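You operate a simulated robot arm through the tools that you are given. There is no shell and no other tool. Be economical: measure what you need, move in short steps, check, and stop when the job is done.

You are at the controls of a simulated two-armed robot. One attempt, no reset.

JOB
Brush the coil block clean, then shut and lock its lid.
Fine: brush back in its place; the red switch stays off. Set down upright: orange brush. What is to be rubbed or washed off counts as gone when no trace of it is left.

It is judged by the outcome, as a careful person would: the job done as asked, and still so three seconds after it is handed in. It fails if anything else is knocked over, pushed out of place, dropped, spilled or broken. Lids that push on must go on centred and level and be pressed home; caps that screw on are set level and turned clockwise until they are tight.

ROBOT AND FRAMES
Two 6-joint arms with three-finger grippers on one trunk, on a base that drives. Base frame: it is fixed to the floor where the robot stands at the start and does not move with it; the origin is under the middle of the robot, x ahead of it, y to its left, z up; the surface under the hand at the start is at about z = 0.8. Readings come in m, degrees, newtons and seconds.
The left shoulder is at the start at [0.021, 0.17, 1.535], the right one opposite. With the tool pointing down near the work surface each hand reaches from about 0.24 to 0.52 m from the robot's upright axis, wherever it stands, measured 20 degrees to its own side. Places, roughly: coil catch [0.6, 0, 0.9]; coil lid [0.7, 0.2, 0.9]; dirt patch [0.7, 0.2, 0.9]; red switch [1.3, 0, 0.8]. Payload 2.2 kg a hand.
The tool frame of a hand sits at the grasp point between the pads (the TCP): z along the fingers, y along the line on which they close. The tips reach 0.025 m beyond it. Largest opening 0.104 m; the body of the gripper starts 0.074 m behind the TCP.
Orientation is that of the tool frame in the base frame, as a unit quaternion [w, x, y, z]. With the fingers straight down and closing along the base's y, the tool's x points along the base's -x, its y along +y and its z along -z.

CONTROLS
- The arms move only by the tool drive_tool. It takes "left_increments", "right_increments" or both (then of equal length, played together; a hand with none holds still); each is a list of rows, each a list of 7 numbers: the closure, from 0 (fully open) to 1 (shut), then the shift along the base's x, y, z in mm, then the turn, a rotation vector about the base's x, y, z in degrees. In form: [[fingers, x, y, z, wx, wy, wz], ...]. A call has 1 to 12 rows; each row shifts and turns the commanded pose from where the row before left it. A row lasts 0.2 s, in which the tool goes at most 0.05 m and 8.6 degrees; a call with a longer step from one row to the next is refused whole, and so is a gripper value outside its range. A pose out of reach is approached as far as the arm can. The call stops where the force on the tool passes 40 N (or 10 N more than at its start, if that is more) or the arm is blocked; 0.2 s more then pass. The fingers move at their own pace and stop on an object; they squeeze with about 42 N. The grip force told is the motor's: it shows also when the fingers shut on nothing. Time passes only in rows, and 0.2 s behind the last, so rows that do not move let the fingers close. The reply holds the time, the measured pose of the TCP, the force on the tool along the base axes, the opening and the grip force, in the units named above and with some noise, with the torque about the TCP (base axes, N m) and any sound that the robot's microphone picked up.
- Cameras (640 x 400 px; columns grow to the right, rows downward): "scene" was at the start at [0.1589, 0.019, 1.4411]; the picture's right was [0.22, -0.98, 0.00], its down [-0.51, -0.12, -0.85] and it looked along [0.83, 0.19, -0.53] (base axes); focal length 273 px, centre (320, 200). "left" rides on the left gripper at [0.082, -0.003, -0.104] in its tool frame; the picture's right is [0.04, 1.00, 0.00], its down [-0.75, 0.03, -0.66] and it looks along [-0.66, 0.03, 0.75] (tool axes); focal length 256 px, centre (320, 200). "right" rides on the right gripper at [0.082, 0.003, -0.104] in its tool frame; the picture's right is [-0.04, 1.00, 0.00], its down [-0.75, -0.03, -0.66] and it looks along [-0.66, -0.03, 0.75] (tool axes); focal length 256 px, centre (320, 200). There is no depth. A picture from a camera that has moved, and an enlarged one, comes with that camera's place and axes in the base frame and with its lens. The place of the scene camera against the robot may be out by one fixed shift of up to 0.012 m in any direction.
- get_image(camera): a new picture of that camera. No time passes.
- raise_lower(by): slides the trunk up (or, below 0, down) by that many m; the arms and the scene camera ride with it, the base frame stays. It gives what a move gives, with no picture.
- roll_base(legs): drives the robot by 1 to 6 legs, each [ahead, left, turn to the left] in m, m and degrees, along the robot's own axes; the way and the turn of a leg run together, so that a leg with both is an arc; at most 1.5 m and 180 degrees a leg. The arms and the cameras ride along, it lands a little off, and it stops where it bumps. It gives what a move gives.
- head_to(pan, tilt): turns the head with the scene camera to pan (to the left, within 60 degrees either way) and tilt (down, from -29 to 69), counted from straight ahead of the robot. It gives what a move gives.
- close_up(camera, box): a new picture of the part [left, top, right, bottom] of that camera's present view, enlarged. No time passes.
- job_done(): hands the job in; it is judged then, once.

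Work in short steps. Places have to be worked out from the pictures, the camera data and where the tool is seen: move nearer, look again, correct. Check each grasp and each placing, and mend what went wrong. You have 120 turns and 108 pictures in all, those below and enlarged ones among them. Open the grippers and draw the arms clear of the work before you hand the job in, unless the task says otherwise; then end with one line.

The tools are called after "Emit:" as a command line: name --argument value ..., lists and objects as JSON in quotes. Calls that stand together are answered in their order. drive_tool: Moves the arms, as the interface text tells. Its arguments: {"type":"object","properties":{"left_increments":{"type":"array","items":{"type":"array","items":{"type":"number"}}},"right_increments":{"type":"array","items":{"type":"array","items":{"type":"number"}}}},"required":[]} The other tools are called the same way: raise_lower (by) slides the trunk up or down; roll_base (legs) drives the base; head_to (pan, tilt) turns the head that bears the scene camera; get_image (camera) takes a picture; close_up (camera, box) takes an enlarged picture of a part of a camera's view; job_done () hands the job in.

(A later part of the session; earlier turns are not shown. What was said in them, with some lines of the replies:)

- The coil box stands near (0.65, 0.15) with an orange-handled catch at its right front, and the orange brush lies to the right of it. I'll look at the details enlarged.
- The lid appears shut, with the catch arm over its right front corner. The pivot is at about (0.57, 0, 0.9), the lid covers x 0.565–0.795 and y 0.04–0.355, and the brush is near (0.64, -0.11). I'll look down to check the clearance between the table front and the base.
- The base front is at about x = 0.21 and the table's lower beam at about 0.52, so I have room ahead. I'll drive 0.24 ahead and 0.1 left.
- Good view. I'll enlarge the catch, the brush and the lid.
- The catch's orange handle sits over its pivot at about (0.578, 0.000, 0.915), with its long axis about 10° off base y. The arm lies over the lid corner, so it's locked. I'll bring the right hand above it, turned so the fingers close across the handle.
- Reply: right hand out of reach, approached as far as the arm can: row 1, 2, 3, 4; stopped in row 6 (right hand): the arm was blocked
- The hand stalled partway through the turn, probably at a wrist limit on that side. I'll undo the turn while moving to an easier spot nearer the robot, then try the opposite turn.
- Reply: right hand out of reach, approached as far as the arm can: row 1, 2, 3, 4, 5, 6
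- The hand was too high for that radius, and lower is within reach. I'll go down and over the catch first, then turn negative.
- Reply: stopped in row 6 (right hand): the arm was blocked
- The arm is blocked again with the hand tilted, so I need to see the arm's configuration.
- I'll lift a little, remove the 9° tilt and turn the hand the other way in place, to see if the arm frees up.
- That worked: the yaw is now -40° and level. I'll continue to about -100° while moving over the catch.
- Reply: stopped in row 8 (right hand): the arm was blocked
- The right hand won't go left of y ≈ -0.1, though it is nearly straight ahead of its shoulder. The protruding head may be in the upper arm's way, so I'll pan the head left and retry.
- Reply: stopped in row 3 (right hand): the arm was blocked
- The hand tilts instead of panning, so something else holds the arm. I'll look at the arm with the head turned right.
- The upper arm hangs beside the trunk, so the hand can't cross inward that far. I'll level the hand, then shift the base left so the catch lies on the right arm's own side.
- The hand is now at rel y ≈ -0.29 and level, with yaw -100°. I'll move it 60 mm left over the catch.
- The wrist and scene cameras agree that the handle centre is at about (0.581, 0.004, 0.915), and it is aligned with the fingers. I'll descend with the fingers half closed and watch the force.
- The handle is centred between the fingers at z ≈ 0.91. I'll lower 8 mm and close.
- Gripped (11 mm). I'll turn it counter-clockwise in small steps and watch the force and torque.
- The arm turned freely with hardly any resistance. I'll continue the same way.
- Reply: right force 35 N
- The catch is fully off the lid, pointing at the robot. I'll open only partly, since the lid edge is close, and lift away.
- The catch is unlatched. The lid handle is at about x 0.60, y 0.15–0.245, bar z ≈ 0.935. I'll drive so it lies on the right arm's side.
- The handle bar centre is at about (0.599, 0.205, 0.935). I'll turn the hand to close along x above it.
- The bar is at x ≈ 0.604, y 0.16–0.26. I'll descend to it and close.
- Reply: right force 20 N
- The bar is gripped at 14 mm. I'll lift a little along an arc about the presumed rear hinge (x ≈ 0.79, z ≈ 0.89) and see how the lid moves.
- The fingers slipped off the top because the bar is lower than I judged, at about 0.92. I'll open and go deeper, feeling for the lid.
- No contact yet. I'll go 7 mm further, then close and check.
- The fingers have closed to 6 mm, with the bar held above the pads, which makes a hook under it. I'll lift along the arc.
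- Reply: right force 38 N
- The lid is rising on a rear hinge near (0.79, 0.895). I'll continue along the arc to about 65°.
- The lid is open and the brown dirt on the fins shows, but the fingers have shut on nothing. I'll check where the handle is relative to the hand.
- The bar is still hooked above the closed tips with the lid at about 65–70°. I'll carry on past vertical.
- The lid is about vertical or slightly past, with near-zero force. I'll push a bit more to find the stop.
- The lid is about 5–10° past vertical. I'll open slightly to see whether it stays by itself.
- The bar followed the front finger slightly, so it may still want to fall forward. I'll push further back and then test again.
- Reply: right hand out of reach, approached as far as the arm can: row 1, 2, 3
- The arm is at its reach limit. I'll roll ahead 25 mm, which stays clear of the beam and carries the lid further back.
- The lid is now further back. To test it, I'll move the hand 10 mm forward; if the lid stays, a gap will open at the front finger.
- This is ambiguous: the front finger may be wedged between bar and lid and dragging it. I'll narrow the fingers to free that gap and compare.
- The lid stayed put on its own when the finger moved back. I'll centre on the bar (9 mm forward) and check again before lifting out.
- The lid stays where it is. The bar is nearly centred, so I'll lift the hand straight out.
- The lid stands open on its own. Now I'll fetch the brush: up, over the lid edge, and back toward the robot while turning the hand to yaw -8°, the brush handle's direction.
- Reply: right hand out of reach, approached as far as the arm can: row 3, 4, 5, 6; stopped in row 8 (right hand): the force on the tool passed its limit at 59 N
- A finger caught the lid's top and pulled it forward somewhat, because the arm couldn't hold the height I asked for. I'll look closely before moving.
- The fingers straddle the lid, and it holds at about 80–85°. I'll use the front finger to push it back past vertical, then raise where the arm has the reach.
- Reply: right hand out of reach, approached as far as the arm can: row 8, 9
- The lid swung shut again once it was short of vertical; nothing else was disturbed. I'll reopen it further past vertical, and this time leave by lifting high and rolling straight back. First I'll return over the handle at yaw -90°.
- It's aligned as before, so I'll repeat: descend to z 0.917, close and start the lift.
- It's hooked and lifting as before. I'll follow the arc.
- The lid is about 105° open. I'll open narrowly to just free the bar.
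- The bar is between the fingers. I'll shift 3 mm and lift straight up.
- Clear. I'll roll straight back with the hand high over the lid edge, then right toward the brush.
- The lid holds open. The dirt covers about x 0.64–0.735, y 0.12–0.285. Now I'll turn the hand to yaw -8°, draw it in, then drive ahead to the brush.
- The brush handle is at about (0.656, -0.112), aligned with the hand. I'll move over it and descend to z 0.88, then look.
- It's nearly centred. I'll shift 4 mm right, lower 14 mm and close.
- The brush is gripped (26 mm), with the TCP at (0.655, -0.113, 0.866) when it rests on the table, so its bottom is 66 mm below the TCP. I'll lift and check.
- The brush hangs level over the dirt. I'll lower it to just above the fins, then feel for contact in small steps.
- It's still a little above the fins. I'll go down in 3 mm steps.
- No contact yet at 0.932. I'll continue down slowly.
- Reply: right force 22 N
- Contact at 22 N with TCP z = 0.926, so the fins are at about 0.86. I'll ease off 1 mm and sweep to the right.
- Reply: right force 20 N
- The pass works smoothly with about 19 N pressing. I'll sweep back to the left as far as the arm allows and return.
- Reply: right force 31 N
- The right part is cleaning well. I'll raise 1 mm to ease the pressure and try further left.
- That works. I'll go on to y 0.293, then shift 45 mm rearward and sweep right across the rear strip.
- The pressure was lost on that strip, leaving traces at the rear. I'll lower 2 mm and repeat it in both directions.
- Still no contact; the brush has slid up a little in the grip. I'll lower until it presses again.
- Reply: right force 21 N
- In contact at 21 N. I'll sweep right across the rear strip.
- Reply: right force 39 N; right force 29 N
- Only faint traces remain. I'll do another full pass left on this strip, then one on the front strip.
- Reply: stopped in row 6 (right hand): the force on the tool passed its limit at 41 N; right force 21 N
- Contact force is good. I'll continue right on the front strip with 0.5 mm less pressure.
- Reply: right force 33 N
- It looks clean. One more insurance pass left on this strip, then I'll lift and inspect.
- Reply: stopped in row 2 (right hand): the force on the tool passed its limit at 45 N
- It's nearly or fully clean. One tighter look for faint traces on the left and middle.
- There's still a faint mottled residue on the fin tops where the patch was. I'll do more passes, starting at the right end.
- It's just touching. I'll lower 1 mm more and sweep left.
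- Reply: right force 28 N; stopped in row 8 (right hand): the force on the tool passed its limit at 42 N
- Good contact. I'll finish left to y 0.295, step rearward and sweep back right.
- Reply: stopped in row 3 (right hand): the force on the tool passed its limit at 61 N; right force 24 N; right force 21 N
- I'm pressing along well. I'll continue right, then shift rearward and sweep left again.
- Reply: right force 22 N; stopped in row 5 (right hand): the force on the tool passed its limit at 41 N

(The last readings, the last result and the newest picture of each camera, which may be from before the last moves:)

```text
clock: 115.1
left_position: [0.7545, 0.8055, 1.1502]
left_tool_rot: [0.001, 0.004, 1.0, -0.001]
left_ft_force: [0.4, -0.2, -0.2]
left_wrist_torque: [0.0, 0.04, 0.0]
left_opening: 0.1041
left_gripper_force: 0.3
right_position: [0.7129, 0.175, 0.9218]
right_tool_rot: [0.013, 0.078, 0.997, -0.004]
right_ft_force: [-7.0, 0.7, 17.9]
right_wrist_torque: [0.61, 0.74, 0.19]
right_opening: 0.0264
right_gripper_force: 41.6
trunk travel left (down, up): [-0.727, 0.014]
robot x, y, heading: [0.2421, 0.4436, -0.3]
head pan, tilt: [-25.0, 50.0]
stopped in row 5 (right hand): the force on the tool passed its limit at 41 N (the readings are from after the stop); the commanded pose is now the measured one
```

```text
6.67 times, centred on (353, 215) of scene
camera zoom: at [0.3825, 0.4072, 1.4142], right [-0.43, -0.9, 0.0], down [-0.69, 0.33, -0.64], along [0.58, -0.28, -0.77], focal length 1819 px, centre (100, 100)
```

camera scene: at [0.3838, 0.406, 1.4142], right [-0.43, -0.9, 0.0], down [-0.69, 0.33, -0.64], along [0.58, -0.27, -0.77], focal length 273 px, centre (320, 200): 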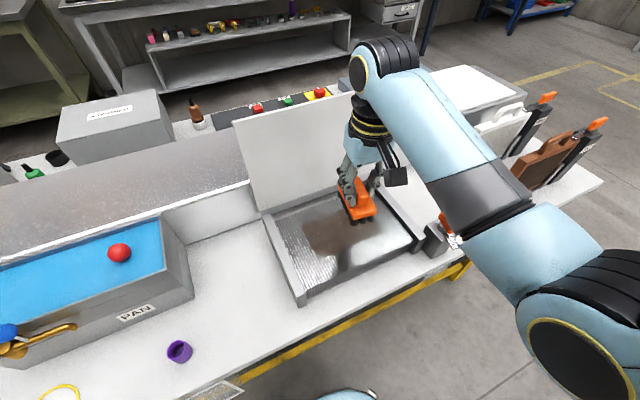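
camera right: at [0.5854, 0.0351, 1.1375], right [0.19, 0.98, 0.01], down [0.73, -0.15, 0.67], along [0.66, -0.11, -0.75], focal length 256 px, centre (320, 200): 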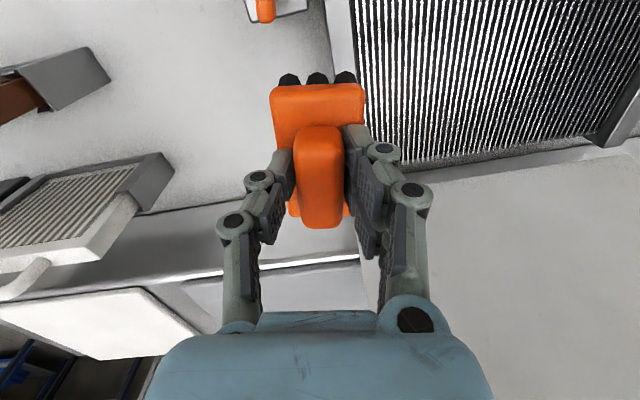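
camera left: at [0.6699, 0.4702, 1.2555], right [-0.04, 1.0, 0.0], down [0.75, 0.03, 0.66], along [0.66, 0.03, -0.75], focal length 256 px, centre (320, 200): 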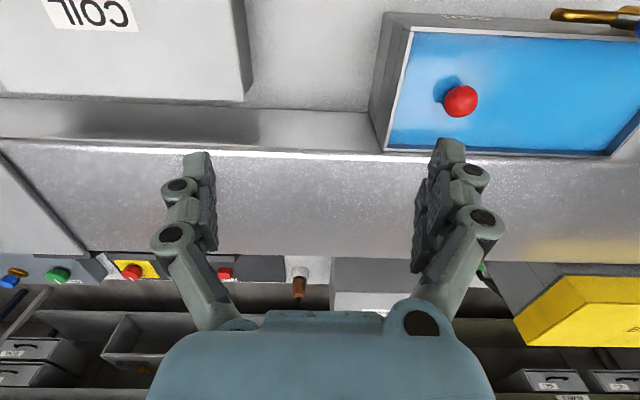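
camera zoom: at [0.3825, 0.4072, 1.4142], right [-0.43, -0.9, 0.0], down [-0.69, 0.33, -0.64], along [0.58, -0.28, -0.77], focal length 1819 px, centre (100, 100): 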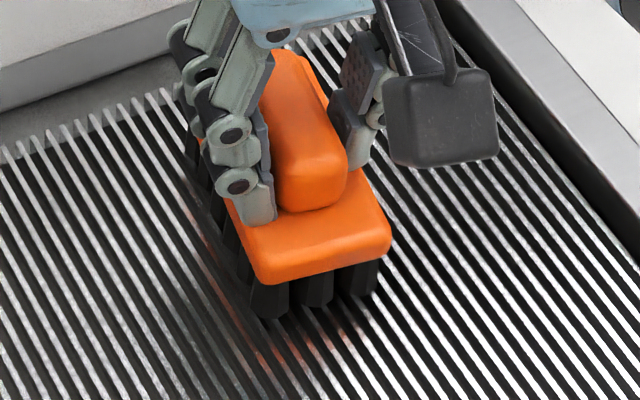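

The remaining mottling seems to be the metal's own texture, since it runs the fins' whole length. I'll finish this sweep to the left, then lift.

Emit:
drive_tool --right_increments '[[1, 0, 12, 0.4, 0, 0, 0], [1, 0, 14, 0, 0, 0, 0], [1, 0, 14, 0, 0, 0, 0], [1, 0, 14, 0, 0, 0, 0], [1, 0, 14, 0, 0, 0, 0], [1, 0, 14, 0, 0, 0, 0], [1, 0, 14, 0, 0, 0, 0], [1, 0, 14, 0, 0, 0, 0]]'

Emit:
drive_tool --right_increments '[[1, 0, -2, 15, 0, 0, 0], [1, -3, -5, 30, 0, 0, 0], [1, -5, -15, 40, 0, 0, 0], [1, -10, -20, 35, 0, 0, 0], [1, -10, -30, 0, 0, 0, 0], [1, -10, -30, 0, 0, 0, 0], [1, -5, -40, 0, 0, 0, 0], [1, 0, -40, 0, 0, 0, 0], [1, 0, -30, 0, 0, 0, 0]]'

Emit:
close_up --camera "scene" --box '[262, 180, 422, 280]'

```text
clock: 116.9
left_position: [0.7539, 0.8058, 1.1496]
left_tool_rot: [0.0, 0.004, 1.0, 0.0]
left_ft_force: [-0.3, -0.4, 0.3]
left_wrist_torque: [0.0, -0.02, 0.05]
left_opening: 0.1039
left_gripper_force: 0.1
right_position: [0.7143, 0.2852, 0.9219]
right_tool_rot: [0.013, 0.076, 0.997, -0.003]
right_ft_force: [0.4, -0.6, 8.4]
right_wrist_torque: [0.06, -0.34, -0.02]
right_opening: 0.0267
right_gripper_force: 41.9
trunk travel left (down, up): [-0.727, 0.014]
robot x, y, heading: [0.2468, 0.44, -0.3]
head pan, tilt: [-25.0, 50.0]
```

```text
clock: 118.9
left_position: [0.7556, 0.8048, 1.1502]
left_tool_rot: [0.0, 0.004, 1.0, 0.0]
left_ft_force: [-0.7, 0.3, -0.3]
left_wrist_torque: [0.0, -0.03, -0.04]
left_opening: 0.1044
left_gripper_force: 0.1
right_position: [0.6732, 0.0696, 1.0415]
right_tool_rot: [0.012, 0.077, 0.997, -0.002]
right_ft_force: [0.2, -0.2, -1.0]
right_wrist_torque: [0.04, 0.0, -0.02]
right_opening: 0.0263
right_gripper_force: 41.8
trunk travel left (down, up): [-0.727, 0.014]
robot x, y, heading: [0.243, 0.441, -0.2]
head pan, tilt: [-25.0, 50.0]
```

```text
4.00 times, centred on (342, 230) of scene
camera zoom: at [0.3839, 0.405, 1.4142], right [-0.43, -0.9, 0.0], down [-0.69, 0.33, -0.64], along [0.58, -0.28, -0.77], focal length 1092 px, centre (232, 80)
```

zoom: 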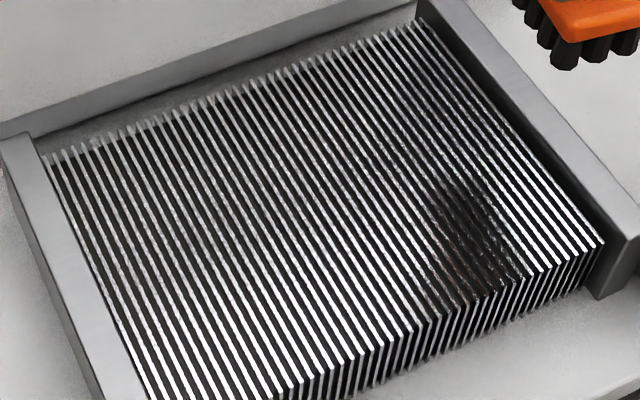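

The fins are clean; the dark area is only the arm's reflection. Now I'll return the brush: position the hand, then roll right.

Emit:
drive_tool --right_increments '[[1, -5, 20, 0, 0.8, 0.6, 0.4], [1, -5, 20, 0, 0, 0, 0], [1, -5, 20, 0, 0, 0, 0]]'

Emit:
roll_base --legs '[[0, -0.28, 0]]'

```text
clock: 119.7
left_position: [0.7563, 0.8052, 1.1491]
left_tool_rot: [-0.001, 0.004, 1.0, -0.001]
left_ft_force: [-0.5, 0.0, -1.0]
left_wrist_torque: [0.02, -0.03, -0.02]
left_opening: 0.104
left_gripper_force: 0.0
right_position: [0.656, 0.1328, 1.0409]
right_tool_rot: [0.007, 0.074, 0.997, 0.002]
right_ft_force: [0.4, 0.2, -1.7]
right_wrist_torque: [-0.03, 0.03, 0.01]
right_opening: 0.0261
right_gripper_force: 41.8
trunk travel left (down, up): [-0.727, 0.014]
robot x, y, heading: [0.2433, 0.436, -0.5]
head pan, tilt: [-25.0, 50.0]
```

```text
clock: 121.7
left_position: [0.7544, 0.5205, 1.1489]
left_tool_rot: [0.0, 0.006, 1.0, 0.0]
left_ft_force: [-0.2, 0.3, -0.4]
left_wrist_torque: [0.04, 0.03, 0.04]
left_opening: 0.104
left_gripper_force: 0.1
right_position: [0.6531, -0.1526, 1.0408]
right_tool_rot: [0.007, 0.075, 0.997, 0.003]
right_ft_force: [-0.1, -0.1, -1.0]
right_wrist_torque: [0.0, 0.01, 0.0]
right_opening: 0.0264
right_gripper_force: 42.0
trunk travel left (down, up): [-0.727, 0.014]
robot x, y, heading: [0.2405, 0.1575, -0.7]
head pan, tilt: [-25.0, 50.0]
```

Now over the brush's place: shift to (0.655, -0.113), lower to z 0.87, then feel for the table.

Emit:
drive_tool --right_increments '[[1, 1, 20, -20, 0, 0, 0], [1, 1, 19, -40, 0, 0, 0], [1, 0, 0, -40, 0, 0, 0], [1, 0, 0, -40, 0, 0, 0], [1, 0, 0, -24, 0, 0, 0], [1, 0, 0, -6, 0, 0, 0]]'

Emit:
drive_tool --right_increments '[[1, 0, 0, -3, 0, 0, 0], [1, 0, 0, -3, 0, 0, 0], [1, 0, 0, -1.5, 0, 0, 0]]'

Emit:
get_image --camera "right"

```text
clock: 123.1
left_position: [0.7539, 0.5199, 1.1489]
left_tool_rot: [0.0, 0.007, 1.0, 0.0]
left_ft_force: [-0.3, -0.1, 0.1]
left_wrist_torque: [0.02, 0.0, 0.01]
left_opening: 0.1041
left_gripper_force: 0.1
right_position: [0.6553, -0.1147, 0.8685]
right_tool_rot: [0.008, 0.075, 0.997, 0.002]
right_ft_force: [0.3, 0.3, -1.2]
right_wrist_torque: [0.01, 0.04, 0.0]
right_opening: 0.0263
right_gripper_force: 42.1
trunk travel left (down, up): [-0.727, 0.014]
robot x, y, heading: [0.2415, 0.1553, -0.6]
head pan, tilt: [-25.0, 50.0]
```

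```text
clock: 123.9
left_position: [0.7536, 0.5198, 1.1491]
left_tool_rot: [-0.001, 0.006, 1.0, -0.001]
left_ft_force: [0.8, 0.2, 0.4]
left_wrist_torque: [0.02, 0.03, -0.04]
left_opening: 0.1042
left_gripper_force: 0.1
right_position: [0.654, -0.1143, 0.8639]
right_tool_rot: [0.007, 0.075, 0.997, 0.004]
right_ft_force: [-0.4, -0.4, -1.3]
right_wrist_torque: [0.0, -0.02, 0.0]
right_opening: 0.0265
right_gripper_force: 42.0
trunk travel left (down, up): [-0.727, 0.014]
robot x, y, heading: [0.2374, 0.155, -0.7]
head pan, tilt: [-25.0, 50.0]
```

```text
25 pictures are left
camera right: at [0.5727, -0.0993, 0.9653], right [0.19, 0.98, 0.01], down [0.73, -0.15, 0.67], along [0.66, -0.12, -0.75], focal length 256 px, centre (320, 200)
```

right: 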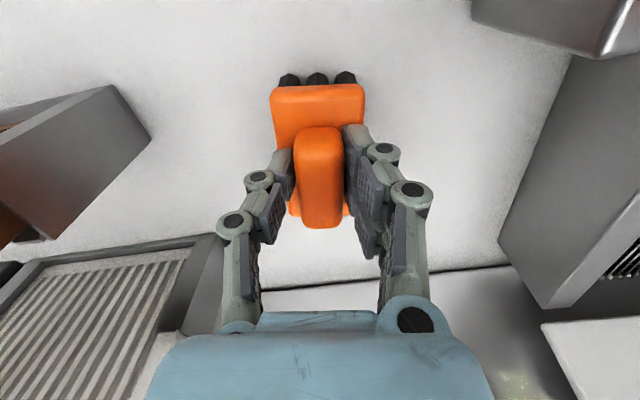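

Not yet touching. I'll lower further until contact, then release.

Emit:
drive_tool --right_increments '[[1, 0, 0, -1.5, 0, 0, 0], [1, 0, 0, -1.5, 0, 0, 0]]'

```text
clock: 124.5
left_position: [0.7514, 0.5213, 1.1498]
left_tool_rot: [0.001, 0.006, 1.0, -0.001]
left_ft_force: [-0.3, 0.2, -0.5]
left_wrist_torque: [0.0, 0.02, 0.0]
left_opening: 0.1042
left_gripper_force: 0.1
right_position: [0.6558, -0.1132, 0.8627]
right_tool_rot: [0.01, 0.076, 0.997, 0.002]
right_ft_force: [-4.3, -1.6, 20.3]
right_wrist_torque: [-0.2, -0.81, -0.02]
right_opening: 0.0263
right_gripper_force: 41.7
trunk travel left (down, up): [-0.727, 0.014]
robot x, y, heading: [0.24, 0.1587, -0.8]
head pan, tilt: [-25.0, 50.0]
```

The brush stands on the table at (0.656, -0.113), the same place as before. I'll open and lift away.

Emit:
drive_tool --right_increments '[[0.9, 0, 0, 0.8, 0, 0, 0], [0.5, 0, 0, 0, 0, 0, 0], [0.5, 0, 0, 0, 0, 0, 0], [0.5, 0, 0, 15, 0, 0, 0], [0.5, 0, 0, 30, 0, 0, 0], [0.5, 0, 0, 40, 0, 0, 0], [0.5, 0, 0, 40, 0, 0, 0], [0.5, 0, 0, 30, 0, 0, 0]]'

Emit:
get_image --camera "right"

```text
clock: 126.3
left_position: [0.7547, 0.5205, 1.1499]
left_tool_rot: [0.0, 0.006, 1.0, 0.0]
left_ft_force: [-0.4, -0.2, 0.3]
left_wrist_torque: [0.02, 0.0, 0.03]
left_opening: 0.104
left_gripper_force: 0.1
right_position: [0.6558, -0.1137, 1.0172]
right_tool_rot: [0.007, 0.076, 0.997, 0.003]
right_ft_force: [0.0, 0.3, 0.2]
right_wrist_torque: [0.01, -0.02, -0.02]
right_opening: 0.0519
right_gripper_force: 0.0
trunk travel left (down, up): [-0.727, 0.014]
robot x, y, heading: [0.2438, 0.1551, -0.5]
head pan, tilt: [-25.0, 50.0]
```

```text
24 pictures are left
camera right: at [0.5733, -0.0993, 1.1194], right [0.19, 0.98, 0.01], down [0.73, -0.15, 0.67], along [0.65, -0.12, -0.75], focal length 256 px, centre (320, 200)
```

right: 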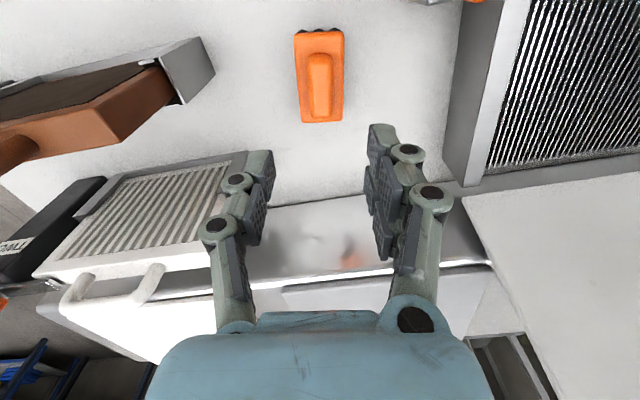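

The brush is back in place, upright. To shut the lid gently I'll reverse the earlier route: roll back, raise and turn the hand to yaw -90°, then come over the lid edge to hook the bar from behind.

Emit:
roll_base --legs '[[-0.17, 0, 0.5]]'

Emit:
drive_tool --right_increments '[[0.78, 0, 5, 5, 0, 0, -7.5], [0.78, 10, 5, 10, 0, 0, -7.5], [0.78, 20, 5, 15, 0, 0, -7.5], [0.78, 20, 5, 15, 0, 0, -7.5], [0.78, 20, 5, 15, 0, 0, -7.5], [0.78, 20, 5, 20, 0, 0, -7.5], [0.78, 20, 5, 20, 0, 0, -7.5], [0.78, 20, 5, 20, 0, 0, -7.5], [0.78, 20, 0, 20, 0, 0, -7.5], [0.78, 20, 0, 15, 0, 0, -7.5], [0.78, 20, 0, 13, 0, 0, -6.5], [0.78, 4, 0, 0, 0, 0, 0]]'

```text
clock: 127.8
left_position: [0.5713, 0.529, 1.1506]
left_tool_rot: [0.0, -0.002, 1.0, 0.0]
left_ft_force: [-0.6, -0.1, -0.4]
left_wrist_torque: [0.02, -0.04, 0.0]
left_opening: 0.1039
left_gripper_force: 0.0
right_position: [0.4832, -0.1054, 1.0179]
right_tool_rot: [0.007, 0.066, 0.998, 0.002]
right_ft_force: [-0.9, 1.1, -0.5]
right_wrist_torque: [-0.05, -0.02, 0.0]
right_opening: 0.0519
right_gripper_force: 0.0
trunk travel left (down, up): [-0.727, 0.014]
robot x, y, heading: [0.0685, 0.1549, 0.4]
head pan, tilt: [-25.0, 50.0]
```

```text
clock: 130.4
left_position: [0.5711, 0.5298, 1.1506]
left_tool_rot: [0.0, -0.002, 1.0, 0.0]
left_ft_force: [0.1, 0.9, 0.0]
left_wrist_torque: [0.05, 0.0, 0.0]
left_opening: 0.1043
left_gripper_force: 0.0
right_position: [0.6768, -0.0651, 1.1861]
right_tool_rot: [0.007, 0.703, 0.711, -0.003]
right_ft_force: [1.0, 0.8, 0.4]
right_wrist_torque: [0.0, 0.01, 0.05]
right_opening: 0.0228
right_gripper_force: 0.0
trunk travel left (down, up): [-0.727, 0.014]
robot x, y, heading: [0.0636, 0.1579, 0.2]
head pan, tilt: [-25.0, 50.0]
```

Everything is as planned. I'll roll left 0.272 and then ahead 0.207 over the lid edge, with the tips at z 1.16.

Emit:
roll_base --legs '[[0, 0.272, 0], [0.207, 0, 0]]'

Emit:
get_image --camera "right"

Emit:
get_image --camera "scene"

```text
clock: 133.5
left_position: [0.7735, 0.8032, 1.1497]
left_tool_rot: [0.0, -0.005, 1.0, 0.0]
left_ft_force: [-0.5, -0.1, 0.9]
left_wrist_torque: [0.0, 0.02, 0.01]
left_opening: 0.104
left_gripper_force: 0.2
right_position: [0.8833, 0.2098, 1.1861]
right_tool_rot: [0.006, 0.7, 0.714, -0.003]
right_ft_force: [0.2, -0.3, -0.3]
right_wrist_torque: [0.0, 0.02, 0.04]
right_opening: 0.0227
right_gripper_force: 0.2
trunk travel left (down, up): [-0.727, 0.014]
robot x, y, heading: [0.2644, 0.4297, 0.9]
head pan, tilt: [-25.0, 50.0]
```

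```text
23 pictures are left
camera right: at [0.8831, 0.2912, 1.2874], right [1.0, -0.02, 0.01], down [-0.02, -0.75, 0.67], along [-0.01, -0.67, -0.75], focal length 256 px, centre (320, 200)
```

right: 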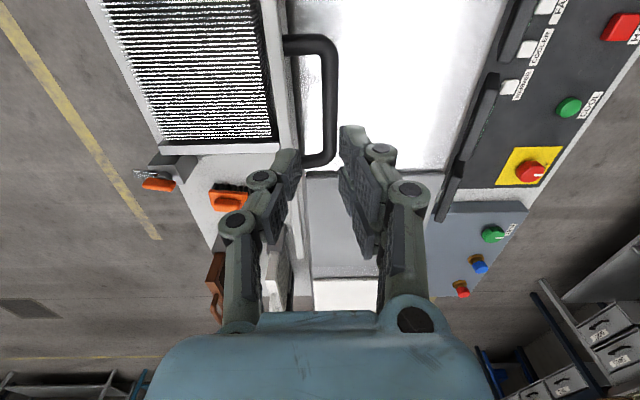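

```text
22 pictures are left
camera scene: at [0.4098, 0.3968, 1.4141], right [-0.41, -0.91, 0.0], down [-0.7, 0.32, -0.64], along [0.58, -0.27, -0.77], focal length 273 px, centre (320, 200)
```

scene: 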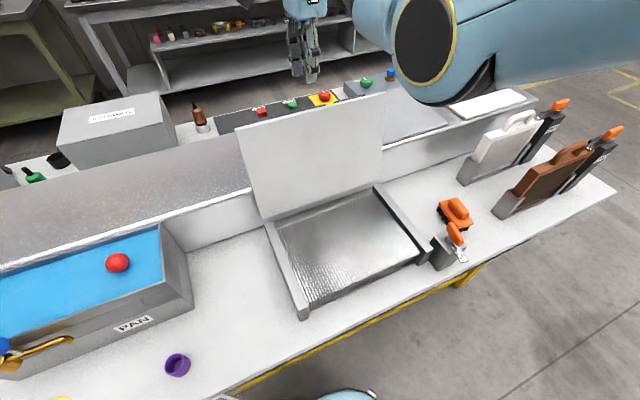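

The hand is exactly at the former exit pose with the bar in the same view position. I'll descend around the bar.

Emit:
drive_tool --right_increments '[[0.76, -1, -3, -25, 0, 0, 0], [0.76, 0, 0, -25, 0, 0, 0], [0.76, 0, 0, -25, 0, 0, 0], [0.76, 0, 0, -20, 0, 0, 0], [0.76, 0, 0, -15, 0, 0, 0]]'

Emit:
get_image --camera "right"

```text
clock: 134.3
left_position: [0.7719, 0.8031, 1.1501]
left_tool_rot: [0.001, -0.005, 1.0, 0.0]
left_ft_force: [0.2, 0.1, 1.4]
left_wrist_torque: [-0.04, -0.01, 0.01]
left_opening: 0.1039
left_gripper_force: 0.1
right_position: [0.8838, 0.2056, 1.1289]
right_tool_rot: [0.011, 0.701, 0.713, 0.001]
right_ft_force: [0.5, -0.3, 0.0]
right_wrist_torque: [0.0, -0.01, -0.01]
right_opening: 0.0267
right_gripper_force: 0.0
trunk travel left (down, up): [-0.727, 0.014]
robot x, y, heading: [0.2714, 0.4285, 0.6]
head pan, tilt: [-25.0, 50.0]
stopped in row 3 (right hand): the force on the tool passed its limit at 53 N (the readings are from after the stop); the commanded pose is now the measured one
```

```text
21 pictures are left
camera right: at [0.8838, 0.2873, 1.2311], right [1.0, -0.02, 0.02], down [-0.03, -0.74, 0.67], along [0.0, -0.67, -0.74], focal length 256 px, centre (320, 200)
```

right: 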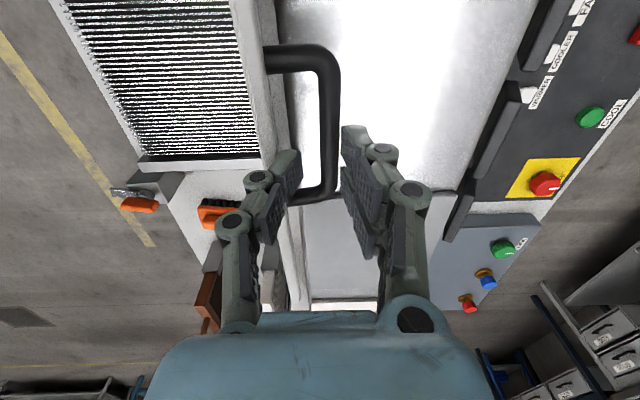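

The front finger landed on the lid's top edge. The bar is about 8 mm further back, so I'll lift a bit, shift +8 mm, narrow the fingers to 19 mm and descend again.

Emit:
drive_tool --right_increments '[[0.815, 0, 0, 10, 0, 0, 0], [0.815, 8, 0, 0, 0, 0, 0], [0.815, 0, 0, 0, 0, 0, 0], [0.815, 0, 0, -12, 0, 0, 0], [0.815, 0, 0, -12, 0, 0, 0], [0.815, 0, 0, -12, 0, 0, 0]]'

Emit:
get_image --camera "right"

```text
clock: 135.7
left_position: [0.7737, 0.8024, 1.1497]
left_tool_rot: [0.0, -0.005, 1.0, 0.0]
left_ft_force: [-0.3, -0.8, -1.0]
left_wrist_torque: [0.0, -0.01, -0.03]
left_opening: 0.1041
left_gripper_force: 0.0
right_position: [0.8926, 0.2042, 1.1045]
right_tool_rot: [0.01, 0.7, 0.714, 0.0]
right_ft_force: [0.3, -0.3, 0.8]
right_wrist_torque: [-0.03, 0.02, -0.02]
right_opening: 0.0188
right_gripper_force: 0.1
trunk travel left (down, up): [-0.727, 0.014]
robot x, y, heading: [0.2705, 0.4261, 0.6]
head pan, tilt: [-25.0, 50.0]
```

```text
20 pictures are left
camera right: at [0.8929, 0.2863, 1.2065], right [1.0, -0.02, 0.02], down [-0.03, -0.74, 0.67], along [0.0, -0.67, -0.74], focal length 256 px, centre (320, 200)
```

right: 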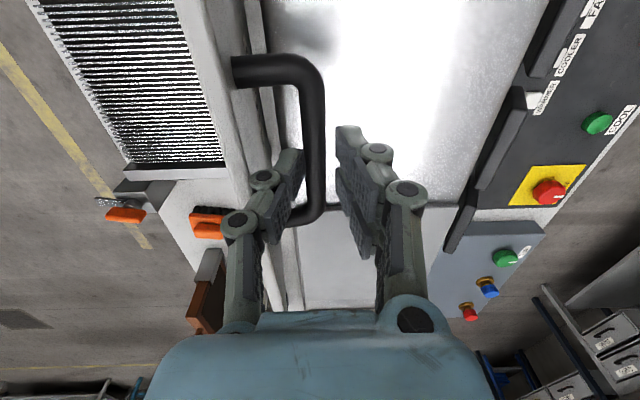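

It's past the edge, with the bar about 4 mm forward of centre. I'll adjust -3 mm and go down the rest.

Emit:
drive_tool --right_increments '[[0.8, -3, 0, -8, 0, 0, 0], [0.8, 0, 0, -12, 0, 0, 0], [0.8, 0, 0, -12, 0, 0, 0], [0.8, 0, 0, -12, 0, 0, 0], [0.8, 0, 0, -12, 0, 0, 0], [0.8, 0, 0, -10, 0, 0, 0]]'

Emit:
get_image --camera "right"

```text
clock: 136.2
left_position: [0.7744, 0.8027, 1.1497]
left_tool_rot: [0.0, -0.006, 1.0, -0.001]
left_ft_force: [-0.2, -0.5, -0.3]
left_wrist_torque: [-0.01, 0.01, -0.02]
left_opening: 0.1036
left_gripper_force: 0.1
right_position: [0.8975, 0.2047, 1.1004]
right_tool_rot: [0.018, 0.701, 0.713, 0.007]
right_ft_force: [-4.5, 1.6, 16.5]
right_wrist_torque: [-0.18, 0.56, -0.19]
right_opening: 0.0239
right_gripper_force: 2.7
trunk travel left (down, up): [-0.727, 0.014]
robot x, y, heading: [0.2716, 0.4252, 0.5]
head pan, tilt: [-25.0, 50.0]
stopped in row 2 (right hand): the force on the tool passed its limit at 49 N (the readings are from after the stop); the commanded pose is now the measured one
```

```text
19 pictures are left
camera right: at [0.8948, 0.2866, 1.2032], right [1.0, -0.02, 0.04], down [-0.04, -0.74, 0.67], along [0.01, -0.67, -0.74], focal length 256 px, centre (320, 200)
```

right: 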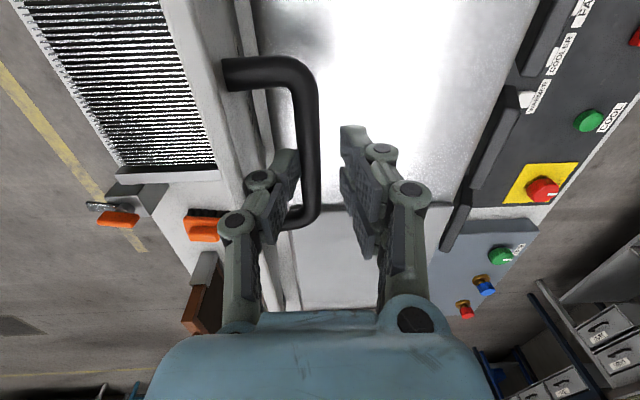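

The finger rests on the bar; with the lid leaning at about 108° the gap is too tight. I'll straddle the lid with wide-open fingers and draw it forward by the bar to about 97°, where it stayed before and the gap is bigger.

Emit:
drive_tool --right_increments '[[0.8, 0, 0, 20, 0, 0, 0], [0.8, 0, 0, 25, 0, 0, 0], [0.4, -10, 0, 25, 0, 0, 0], [0, -20, 0, 0, 0, 0, 0], [0, -20, 0, 0, 0, 0, 0], [0, 0, 0, 0, 0, 0, 0], [0, 0, 0, -20, 0, 0, 0], [0, 0, 0, -20, 0, 0, 0]]'

Emit:
get_image --camera "right"

```text
clock: 138.0
left_position: [0.7718, 0.8015, 1.1506]
left_tool_rot: [0.0, -0.006, 1.0, 0.001]
left_ft_force: [0.2, 0.5, -0.4]
left_wrist_torque: [-0.01, 0.0, 0.01]
left_opening: 0.104
left_gripper_force: 0.0
right_position: [0.8494, 0.2029, 1.1285]
right_tool_rot: [0.018, 0.702, 0.712, 0.007]
right_ft_force: [-0.1, -0.4, 0.1]
right_wrist_torque: [0.0, 0.02, 0.0]
right_opening: 0.1037
right_gripper_force: 0.1
trunk travel left (down, up): [-0.727, 0.014]
robot x, y, heading: [0.268, 0.4277, 0.4]
head pan, tilt: [-25.0, 50.0]
```

```text
18 pictures are left
camera right: at [0.8462, 0.2854, 1.2309], right [1.0, -0.02, 0.03], down [-0.04, -0.74, 0.67], along [0.01, -0.67, -0.74], focal length 256 px, centre (320, 200)
```

right: 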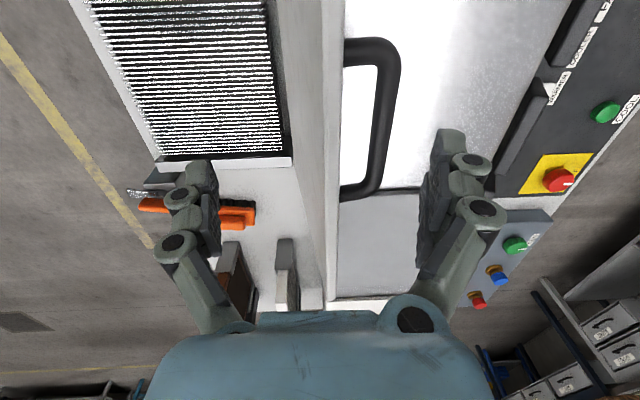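

The hand straddles the lid nicely. I'll descend until the rear finger is behind the bar, then pull forward 44 mm.

Emit:
drive_tool --right_increments '[[0, 0, 0, -20, 0, 0, 0], [0, 0, 0, -20, 0, 0, 0], [0, 0, 0, -13, 0, 0, 0], [0, -11, 0, 0, 0, 0, 0], [0, -11, 0, 0, 0, 0, 0], [0, -11, 0, 0, 0, 0, 0], [0, -11, 0, 0, 0, 0, 0]]'

Emit:
get_image --camera "right"

```text
clock: 139.6
left_position: [0.7732, 0.8017, 1.149]
left_tool_rot: [0.0, -0.005, 1.0, 0.0]
left_ft_force: [-0.2, 0.3, -0.2]
left_wrist_torque: [-0.03, 0.01, 0.02]
left_opening: 0.1041
left_gripper_force: 0.1
right_position: [0.8015, 0.2043, 1.0758]
right_tool_rot: [0.017, 0.701, 0.713, 0.006]
right_ft_force: [-0.3, -0.1, -0.3]
right_wrist_torque: [0.0, 0.0, -0.01]
right_opening: 0.1042
right_gripper_force: 0.0
trunk travel left (down, up): [-0.727, 0.014]
robot x, y, heading: [0.2676, 0.4307, 0.2]
head pan, tilt: [-25.0, 50.0]
```

```text
17 pictures are left
camera right: at [0.7994, 0.286, 1.1786], right [1.0, -0.02, 0.03], down [-0.04, -0.74, 0.67], along [0.01, -0.67, -0.74], focal length 256 px, centre (320, 200)
```

right: 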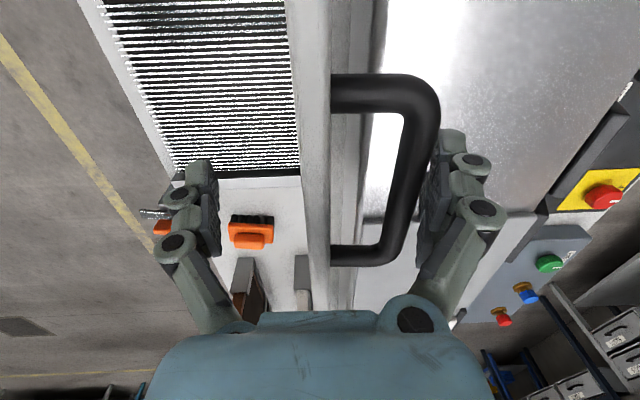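

The lid is at about 97°. I'll ease off 4 mm, lift straight up, narrow the fingers and come over the bar.

Emit:
drive_tool --right_increments '[[0, 5, 0, 0, 0, 0, 0], [0, 0, 0, 20, 0, 0, 0], [0, 0, 0, 30, 0, 0, 0], [0.4, 0, 0, 30, 0, 0, 0], [0.8, 8, 0, 20, 0, 0, 0], [0.8, 15, 0, 0, 0, 0, 0], [0.8, 18, 0, 0, 0, 0, 0], [0.8, 0, 0, 0, 0, 0, 0]]'

Emit:
get_image --camera "right"

```text
clock: 141.4
left_position: [0.7729, 0.8012, 1.1486]
left_tool_rot: [0.0, -0.005, 1.0, -0.001]
left_ft_force: [0.5, 0.1, -0.5]
left_wrist_torque: [0.02, -0.02, -0.02]
left_opening: 0.1039
left_gripper_force: 0.1
right_position: [0.8478, 0.2039, 1.175]
right_tool_rot: [0.018, 0.701, 0.713, 0.007]
right_ft_force: [-0.5, -0.2, 0.2]
right_wrist_torque: [0.0, 0.01, 0.01]
right_opening: 0.0209
right_gripper_force: 0.0
trunk travel left (down, up): [-0.727, 0.014]
robot x, y, heading: [0.2709, 0.4292, 0.2]
head pan, tilt: [-25.0, 50.0]
```

```text
16 pictures are left
camera right: at [0.8461, 0.2868, 1.278], right [1.0, -0.02, 0.03], down [-0.04, -0.74, 0.67], along [0.01, -0.67, -0.74], focal length 256 px, centre (320, 200)
```

right: 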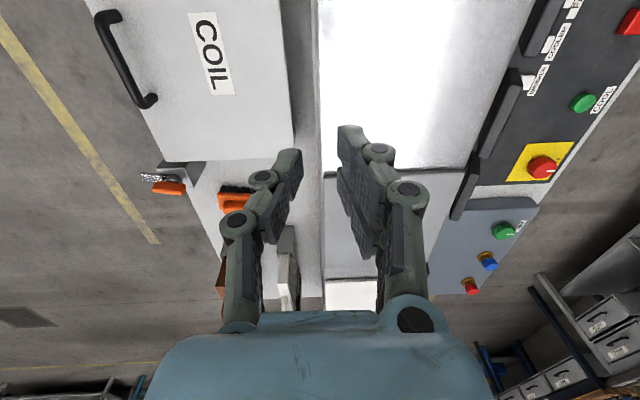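

The lid has swung shut. I'll check that everything is intact and the lid is fully down.

Emit:
close_up --camera "scene" --box '[230, 160, 490, 330]'

```text
2.35 times, centred on (360, 245) of scene
camera zoom: at [0.409, 0.3963, 1.4142], right [-0.41, -0.91, 0.0], down [-0.7, 0.32, -0.64], along [0.59, -0.27, -0.77], focal length 642 px, centre (226, 94)
```

zoom: 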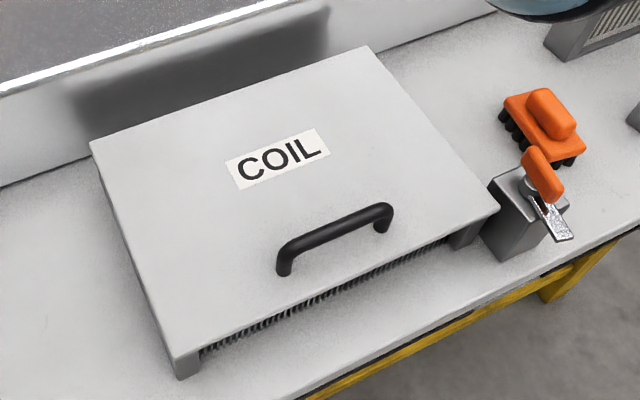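

The lid lies flat and shut, and the brush stands where it was. Now the catch: bring the hand in, lower it and turn it to yaw -16°.

Emit:
drive_tool --right_increments '[[0.55, -10, 0, -25, 0, 0, 6.8], [0.55, -15, 0, -25, 0, 0, 6.8], [0.55, -20, 0, -25, 0, 0, 6.8], [0.55, -20, 0, -25, 0, 0, 6.8], [0.55, -20, 0, -25, 0, 0, 6.8], [0.55, -20, 0, -20, 0, 0, 6.8], [0.55, -20, 0, -10, 0, 0, 6.8], [0.55, -20, 0, -10, 0, 0, 6.8], [0.55, -20, 0, 0, 0, 0, 6.8], [0.55, -20, 0, 0, 0, 0, 6.8], [0.55, -20, 0, 0, 0, 0, 6], [0.55, -4, 0, 0, 0, 0, 0]]'

Emit:
roll_base --legs '[[-0.055, -0.2, 0]]'

Emit:
get_image --camera "right"

```text
clock: 144.0
left_position: [0.7733, 0.8029, 1.1497]
left_tool_rot: [0.0, -0.005, 1.0, 0.0]
left_ft_force: [0.8, 0.6, -0.5]
left_wrist_torque: [0.0, 0.05, -0.03]
left_opening: 0.104
left_gripper_force: 0.2
right_position: [0.6404, 0.2046, 1.0118]
right_tool_rot: [0.01, 0.129, 0.991, 0.016]
right_ft_force: [-0.1, 0.0, -0.7]
right_wrist_torque: [-0.01, 0.01, -0.01]
right_opening: 0.0467
right_gripper_force: 0.0
trunk travel left (down, up): [-0.727, 0.014]
robot x, y, heading: [0.267, 0.4294, 0.9]
head pan, tilt: [-25.0, 50.0]
```

```text
clock: 145.6
left_position: [0.722, 0.6053, 1.1493]
left_tool_rot: [-0.001, -0.002, 1.0, 0.001]
left_ft_force: [1.5, -0.4, 1.3]
left_wrist_torque: [0.01, -0.02, -0.01]
left_opening: 0.1037
left_gripper_force: 0.0
right_position: [0.5859, 0.0075, 1.012]
right_tool_rot: [0.011, 0.133, 0.991, 0.016]
right_ft_force: [0.0, -0.5, 0.7]
right_wrist_torque: [-0.03, 0.04, -0.01]
right_opening: 0.0468
right_gripper_force: 0.0
trunk travel left (down, up): [-0.727, 0.014]
robot x, y, heading: [0.2208, 0.234, 0.3]
head pan, tilt: [-25.0, 50.0]
```

```text
14 pictures are left
camera right: at [0.5045, 0.028, 1.1145], right [0.3, 0.95, 0.04], down [0.7, -0.25, 0.67], along [0.64, -0.18, -0.74], focal length 256 px, centre (320, 200)
```

right: 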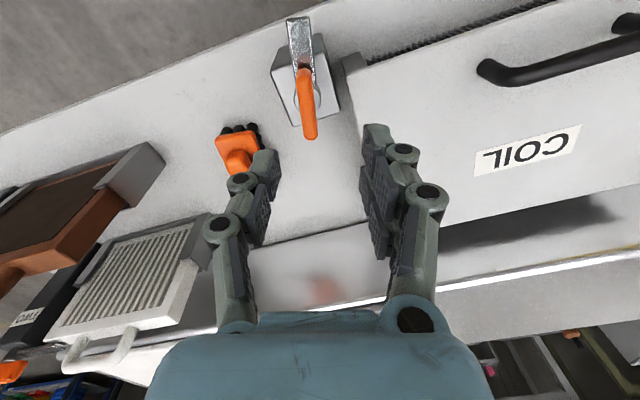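

The handle is where I left it. I'll level the hand, narrow to 36 mm because of the lid edge, and descend to z 0.917.

Emit:
drive_tool --right_increments '[[0.65, -5, -5, -10, -1.8, 1.3, -0.7], [0.65, 0, 0, -20, 0, 0, 0], [0.65, 0, 0, -25, 0, 0, 0], [0.65, 0, 0, -20, 0, 0, 0]]'

Emit:
get_image --camera "right"

```text
clock: 146.6
left_position: [0.7223, 0.6045, 1.1493]
left_tool_rot: [-0.001, -0.002, 1.0, 0.0]
left_ft_force: [0.8, 0.4, 0.0]
left_wrist_torque: [0.04, 0.03, -0.02]
left_opening: 0.1039
left_gripper_force: 0.1
right_position: [0.5807, 0.0042, 0.9363]
right_tool_rot: [0.001, 0.139, 0.99, -0.001]
right_ft_force: [-0.1, 1.3, 0.4]
right_wrist_torque: [0.05, 0.02, 0.02]
right_opening: 0.0362
right_gripper_force: 0.1
trunk travel left (down, up): [-0.727, 0.014]
robot x, y, heading: [0.2148, 0.2321, 0.6]
head pan, tilt: [-25.0, 50.0]
```

```text
13 pictures are left
camera right: at [0.5024, 0.0284, 1.0407], right [0.31, 0.95, 0.0], down [0.71, -0.24, 0.66], along [0.63, -0.21, -0.75], focal length 256 px, centre (320, 200)
```

right: 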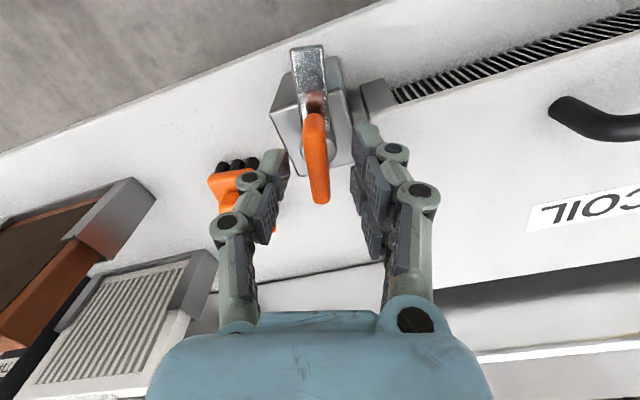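

It's centred. I'll lower 19 mm and grip.

Emit:
drive_tool --right_increments '[[0.65, 0, -2, -10, 0, 0, 0], [0.65, 0, 0, -9, 0, 0, 0], [1, 0, 0, 0, 0, 0, 0], [1, 0, 0, 0, 0, 0, 0], [1, 0, 0, 0, 0, 0, 0]]'

Emit:
drive_tool --right_increments '[[1, 0, 0, 0, 0, 0, -6], [1, 0, 0, 0, 0, 0, -6], [1, 0, 0, 0, 0, 0, -6], [1, 0, 0, 0, 0, 0, -6], [1, 0, 0, 0, 0, 0, -6], [1, 0, 0, 0, 0, 0, -6], [1, 0, 0, 0, 0, 0, -6], [1, 0, 0, 0, 0, 0, -6], [1, 0, 0, 0, 0, 0, -6], [1, 0, 0, 0, 0, 0, -6]]'

```text
clock: 147.8
left_position: [0.7213, 0.6045, 1.1495]
left_tool_rot: [0.0, -0.003, 1.0, 0.001]
left_ft_force: [-1.0, 0.1, -0.3]
left_wrist_torque: [0.02, -0.01, -0.02]
left_opening: 0.104
left_gripper_force: 0.0
right_position: [0.5792, 0.003, 0.9187]
right_tool_rot: [0.002, 0.14, 0.99, 0.0]
right_ft_force: [2.1, 3.7, -3.7]
right_wrist_torque: [-0.01, -0.54, 0.01]
right_opening: 0.012
right_gripper_force: 37.9
trunk travel left (down, up): [-0.727, 0.014]
robot x, y, heading: [0.2159, 0.2366, 0.3]
head pan, tilt: [-25.0, 50.0]
```

```text
clock: 150.0
left_position: [0.7227, 0.6083, 1.1483]
left_tool_rot: [0.0, -0.003, 1.0, -0.001]
left_ft_force: [0.1, 0.7, -0.7]
left_wrist_torque: [-0.02, -0.03, -0.02]
left_opening: 0.104
left_gripper_force: 0.1
right_position: [0.5809, 0.0039, 0.9199]
right_tool_rot: [0.0, 0.617, 0.787, -0.001]
right_ft_force: [-0.8, 22.5, -5.2]
right_wrist_torque: [0.44, -0.01, -0.01]
right_opening: 0.0118
right_gripper_force: 38.9
trunk travel left (down, up): [-0.727, 0.014]
robot x, y, heading: [0.2146, 0.231, 0.3]
head pan, tilt: [-25.0, 50.0]
```

It's turning well. I'll finish the last 24°, easing the command 2 mm to +y to relieve the side load.

Emit:
drive_tool --right_increments '[[1, 0, 2, 0, 0, 0, -6], [1, 0, 0, 0, 0, 0, -6], [1, 0, 0, 0, 0, 0, -6], [1, 0, 0, 0, 0, 0, -6]]'

Emit:
close_up --camera "scene" --box '[300, 180, 460, 290]'

```text
clock: 151.0
left_position: [0.7224, 0.606, 1.1495]
left_tool_rot: [0.0, -0.004, 1.0, -0.002]
left_ft_force: [0.5, 0.6, 0.0]
left_wrist_torque: [-0.02, -0.02, -0.01]
left_opening: 0.1041
left_gripper_force: 0.1
right_position: [0.5814, 0.0026, 0.9171]
right_tool_rot: [0.001, 0.766, 0.643, -0.001]
right_ft_force: [4.4, 11.3, 1.1]
right_wrist_torque: [0.42, -0.11, 0.0]
right_opening: 0.0115
right_gripper_force: 38.6
trunk travel left (down, up): [-0.727, 0.014]
robot x, y, heading: [0.2152, 0.229, 0.3]
head pan, tilt: [-25.0, 50.0]
```

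```text
3.64 times, centred on (380, 235) of scene
camera zoom: at [0.3566, 0.2021, 1.4142], right [-0.42, -0.91, 0.0], down [-0.7, 0.32, -0.64], along [0.58, -0.27, -0.77], focal length 992 px, centre (102, 73)
```

zoom: 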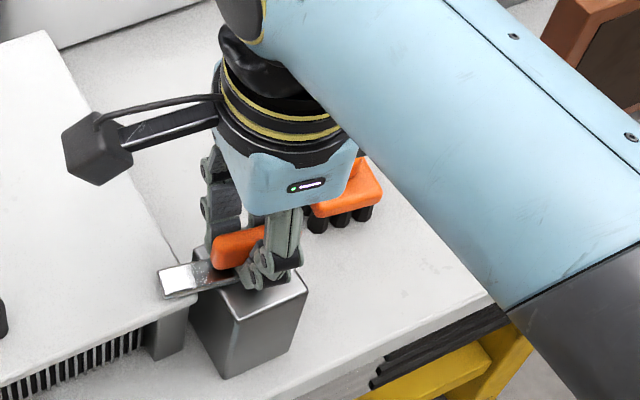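

The catch arm is back over the lid corner, as it was at the start. I'll open, lift and check.

Emit:
drive_tool --right_increments '[[0.7, 0, 0, 0, 0, 0, 0], [0.5, 0, 0, 0, 0, 0, 0], [0.5, 0, 0, 0, 0, 0, 0], [0.5, 0, 0, 20, 0, 0, 0], [0.5, 0, 0, 30, 0, 0, 0], [0.5, 0, 0, 40, 0, 0, 0], [0.5, 0, -10, 20, 0, 0, 0]]'

Emit:
roll_base --legs '[[-0.2, 0, 0]]'

Emit:
head_to --pan -15 --tilt 40

Emit:
get_image --camera "scene"

```text
clock: 152.6
left_position: [0.723, 0.6039, 1.1482]
left_tool_rot: [0.0, -0.003, 1.0, -0.001]
left_ft_force: [0.2, -0.7, -0.2]
left_wrist_torque: [-0.01, 0.01, 0.0]
left_opening: 0.1041
left_gripper_force: 0.1
right_position: [0.5805, -0.01, 1.0281]
right_tool_rot: [-0.001, 0.766, 0.643, -0.002]
right_ft_force: [0.3, 0.6, 0.1]
right_wrist_torque: [0.0, 0.02, 0.0]
right_opening: 0.0518
right_gripper_force: 0.1
trunk travel left (down, up): [-0.727, 0.014]
robot x, y, heading: [0.215, 0.2352, 0.4]
head pan, tilt: [-25.0, 50.0]
```

```text
clock: 154.2
left_position: [0.5227, 0.6034, 1.1502]
left_tool_rot: [0.0, -0.002, 1.0, 0.0]
left_ft_force: [-0.4, 0.0, -0.6]
left_wrist_torque: [-0.03, -0.01, 0.01]
left_opening: 0.1037
left_gripper_force: 0.0
right_position: [0.38, -0.0115, 1.0292]
right_tool_rot: [0.0, 0.767, 0.642, -0.002]
right_ft_force: [-0.4, -0.6, -0.4]
right_wrist_torque: [-0.01, 0.0, 0.03]
right_opening: 0.052
right_gripper_force: 0.0
trunk travel left (down, up): [-0.727, 0.014]
robot x, y, heading: [0.0137, 0.2342, 0.4]
head pan, tilt: [-25.0, 50.0]
```

```text
clock: 154.9
left_position: [0.524, 0.6027, 1.1505]
left_tool_rot: [0.0, -0.001, 1.0, 0.001]
left_ft_force: [1.2, 0.2, 0.9]
left_wrist_torque: [0.05, -0.02, -0.01]
left_opening: 0.1041
left_gripper_force: 0.1
right_position: [0.38, -0.0116, 1.0284]
right_tool_rot: [0.0, 0.767, 0.642, -0.002]
right_ft_force: [0.4, 0.1, 0.1]
right_wrist_torque: [0.02, 0.02, -0.02]
right_opening: 0.052
right_gripper_force: 0.1
trunk travel left (down, up): [-0.727, 0.014]
robot x, y, heading: [0.017, 0.2331, 0.3]
head pan, tilt: [-15.0, 40.0]
```

```text
11 pictures are left
camera scene: at [0.1681, 0.2098, 1.4283], right [-0.25, -0.97, 0.0], down [-0.62, 0.16, -0.77], along [0.74, -0.2, -0.64], focal length 273 px, centre (320, 200)
```

scene: 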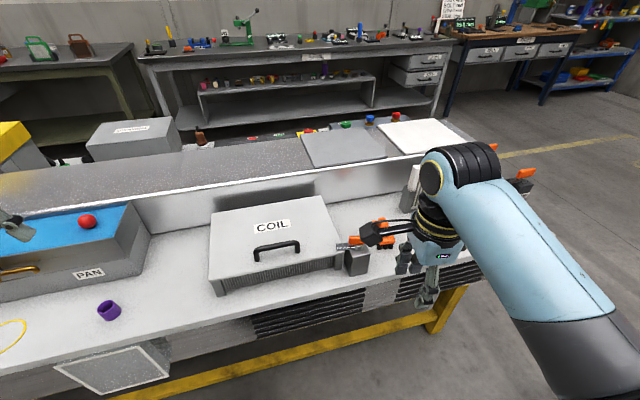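

The arm is clear of the work and the gripper is open. A final enlarged check on the lid and catch.

Emit:
close_up --camera "scene" --box '[200, 180, 420, 310]'

Emit:
close_up --camera "scene" --box '[325, 205, 425, 285]'

```text
2.91 times, centred on (310, 245) of scene
camera zoom: at [0.1681, 0.2098, 1.4283], right [-0.25, -0.97, 0.0], down [-0.62, 0.16, -0.77], along [0.74, -0.2, -0.64], focal length 794 px, centre (349, 69)
```

zoom: 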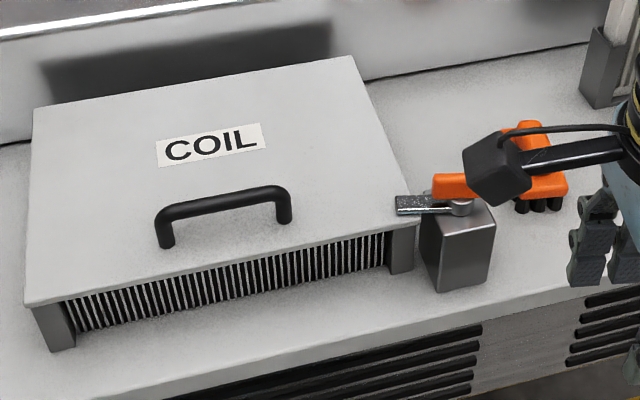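

```text
5.00 times, centred on (375, 245) of scene
camera zoom: at [0.1681, 0.2098, 1.4283], right [-0.25, -0.97, 0.0], down [-0.62, 0.16, -0.77], along [0.74, -0.2, -0.64], focal length 1364 px, centre (45, -25)
```

zoom: 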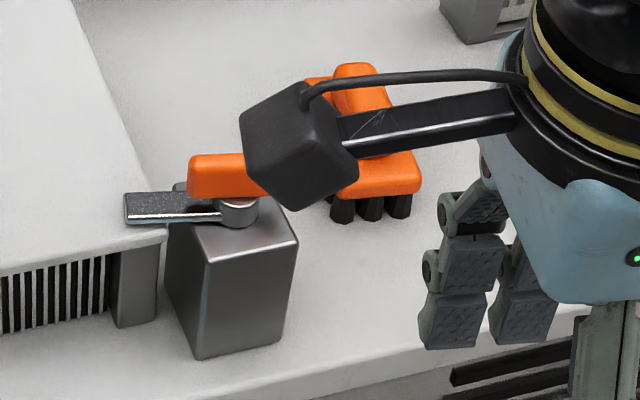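

The lid is shut flat with the catch arm over its corner, the brush stands upright in its place, and I haven't touched the red switch. I'm handing in.

Emit:
job_done

```text
The job is handed in.
```

I brushed the coil block until no dirt showed in the close-ups, then shut the lid and locked the catch. The brush is upright back in its place and I left the red switch alone. The lid fell shut twice on its own along the way, with no damage visible.
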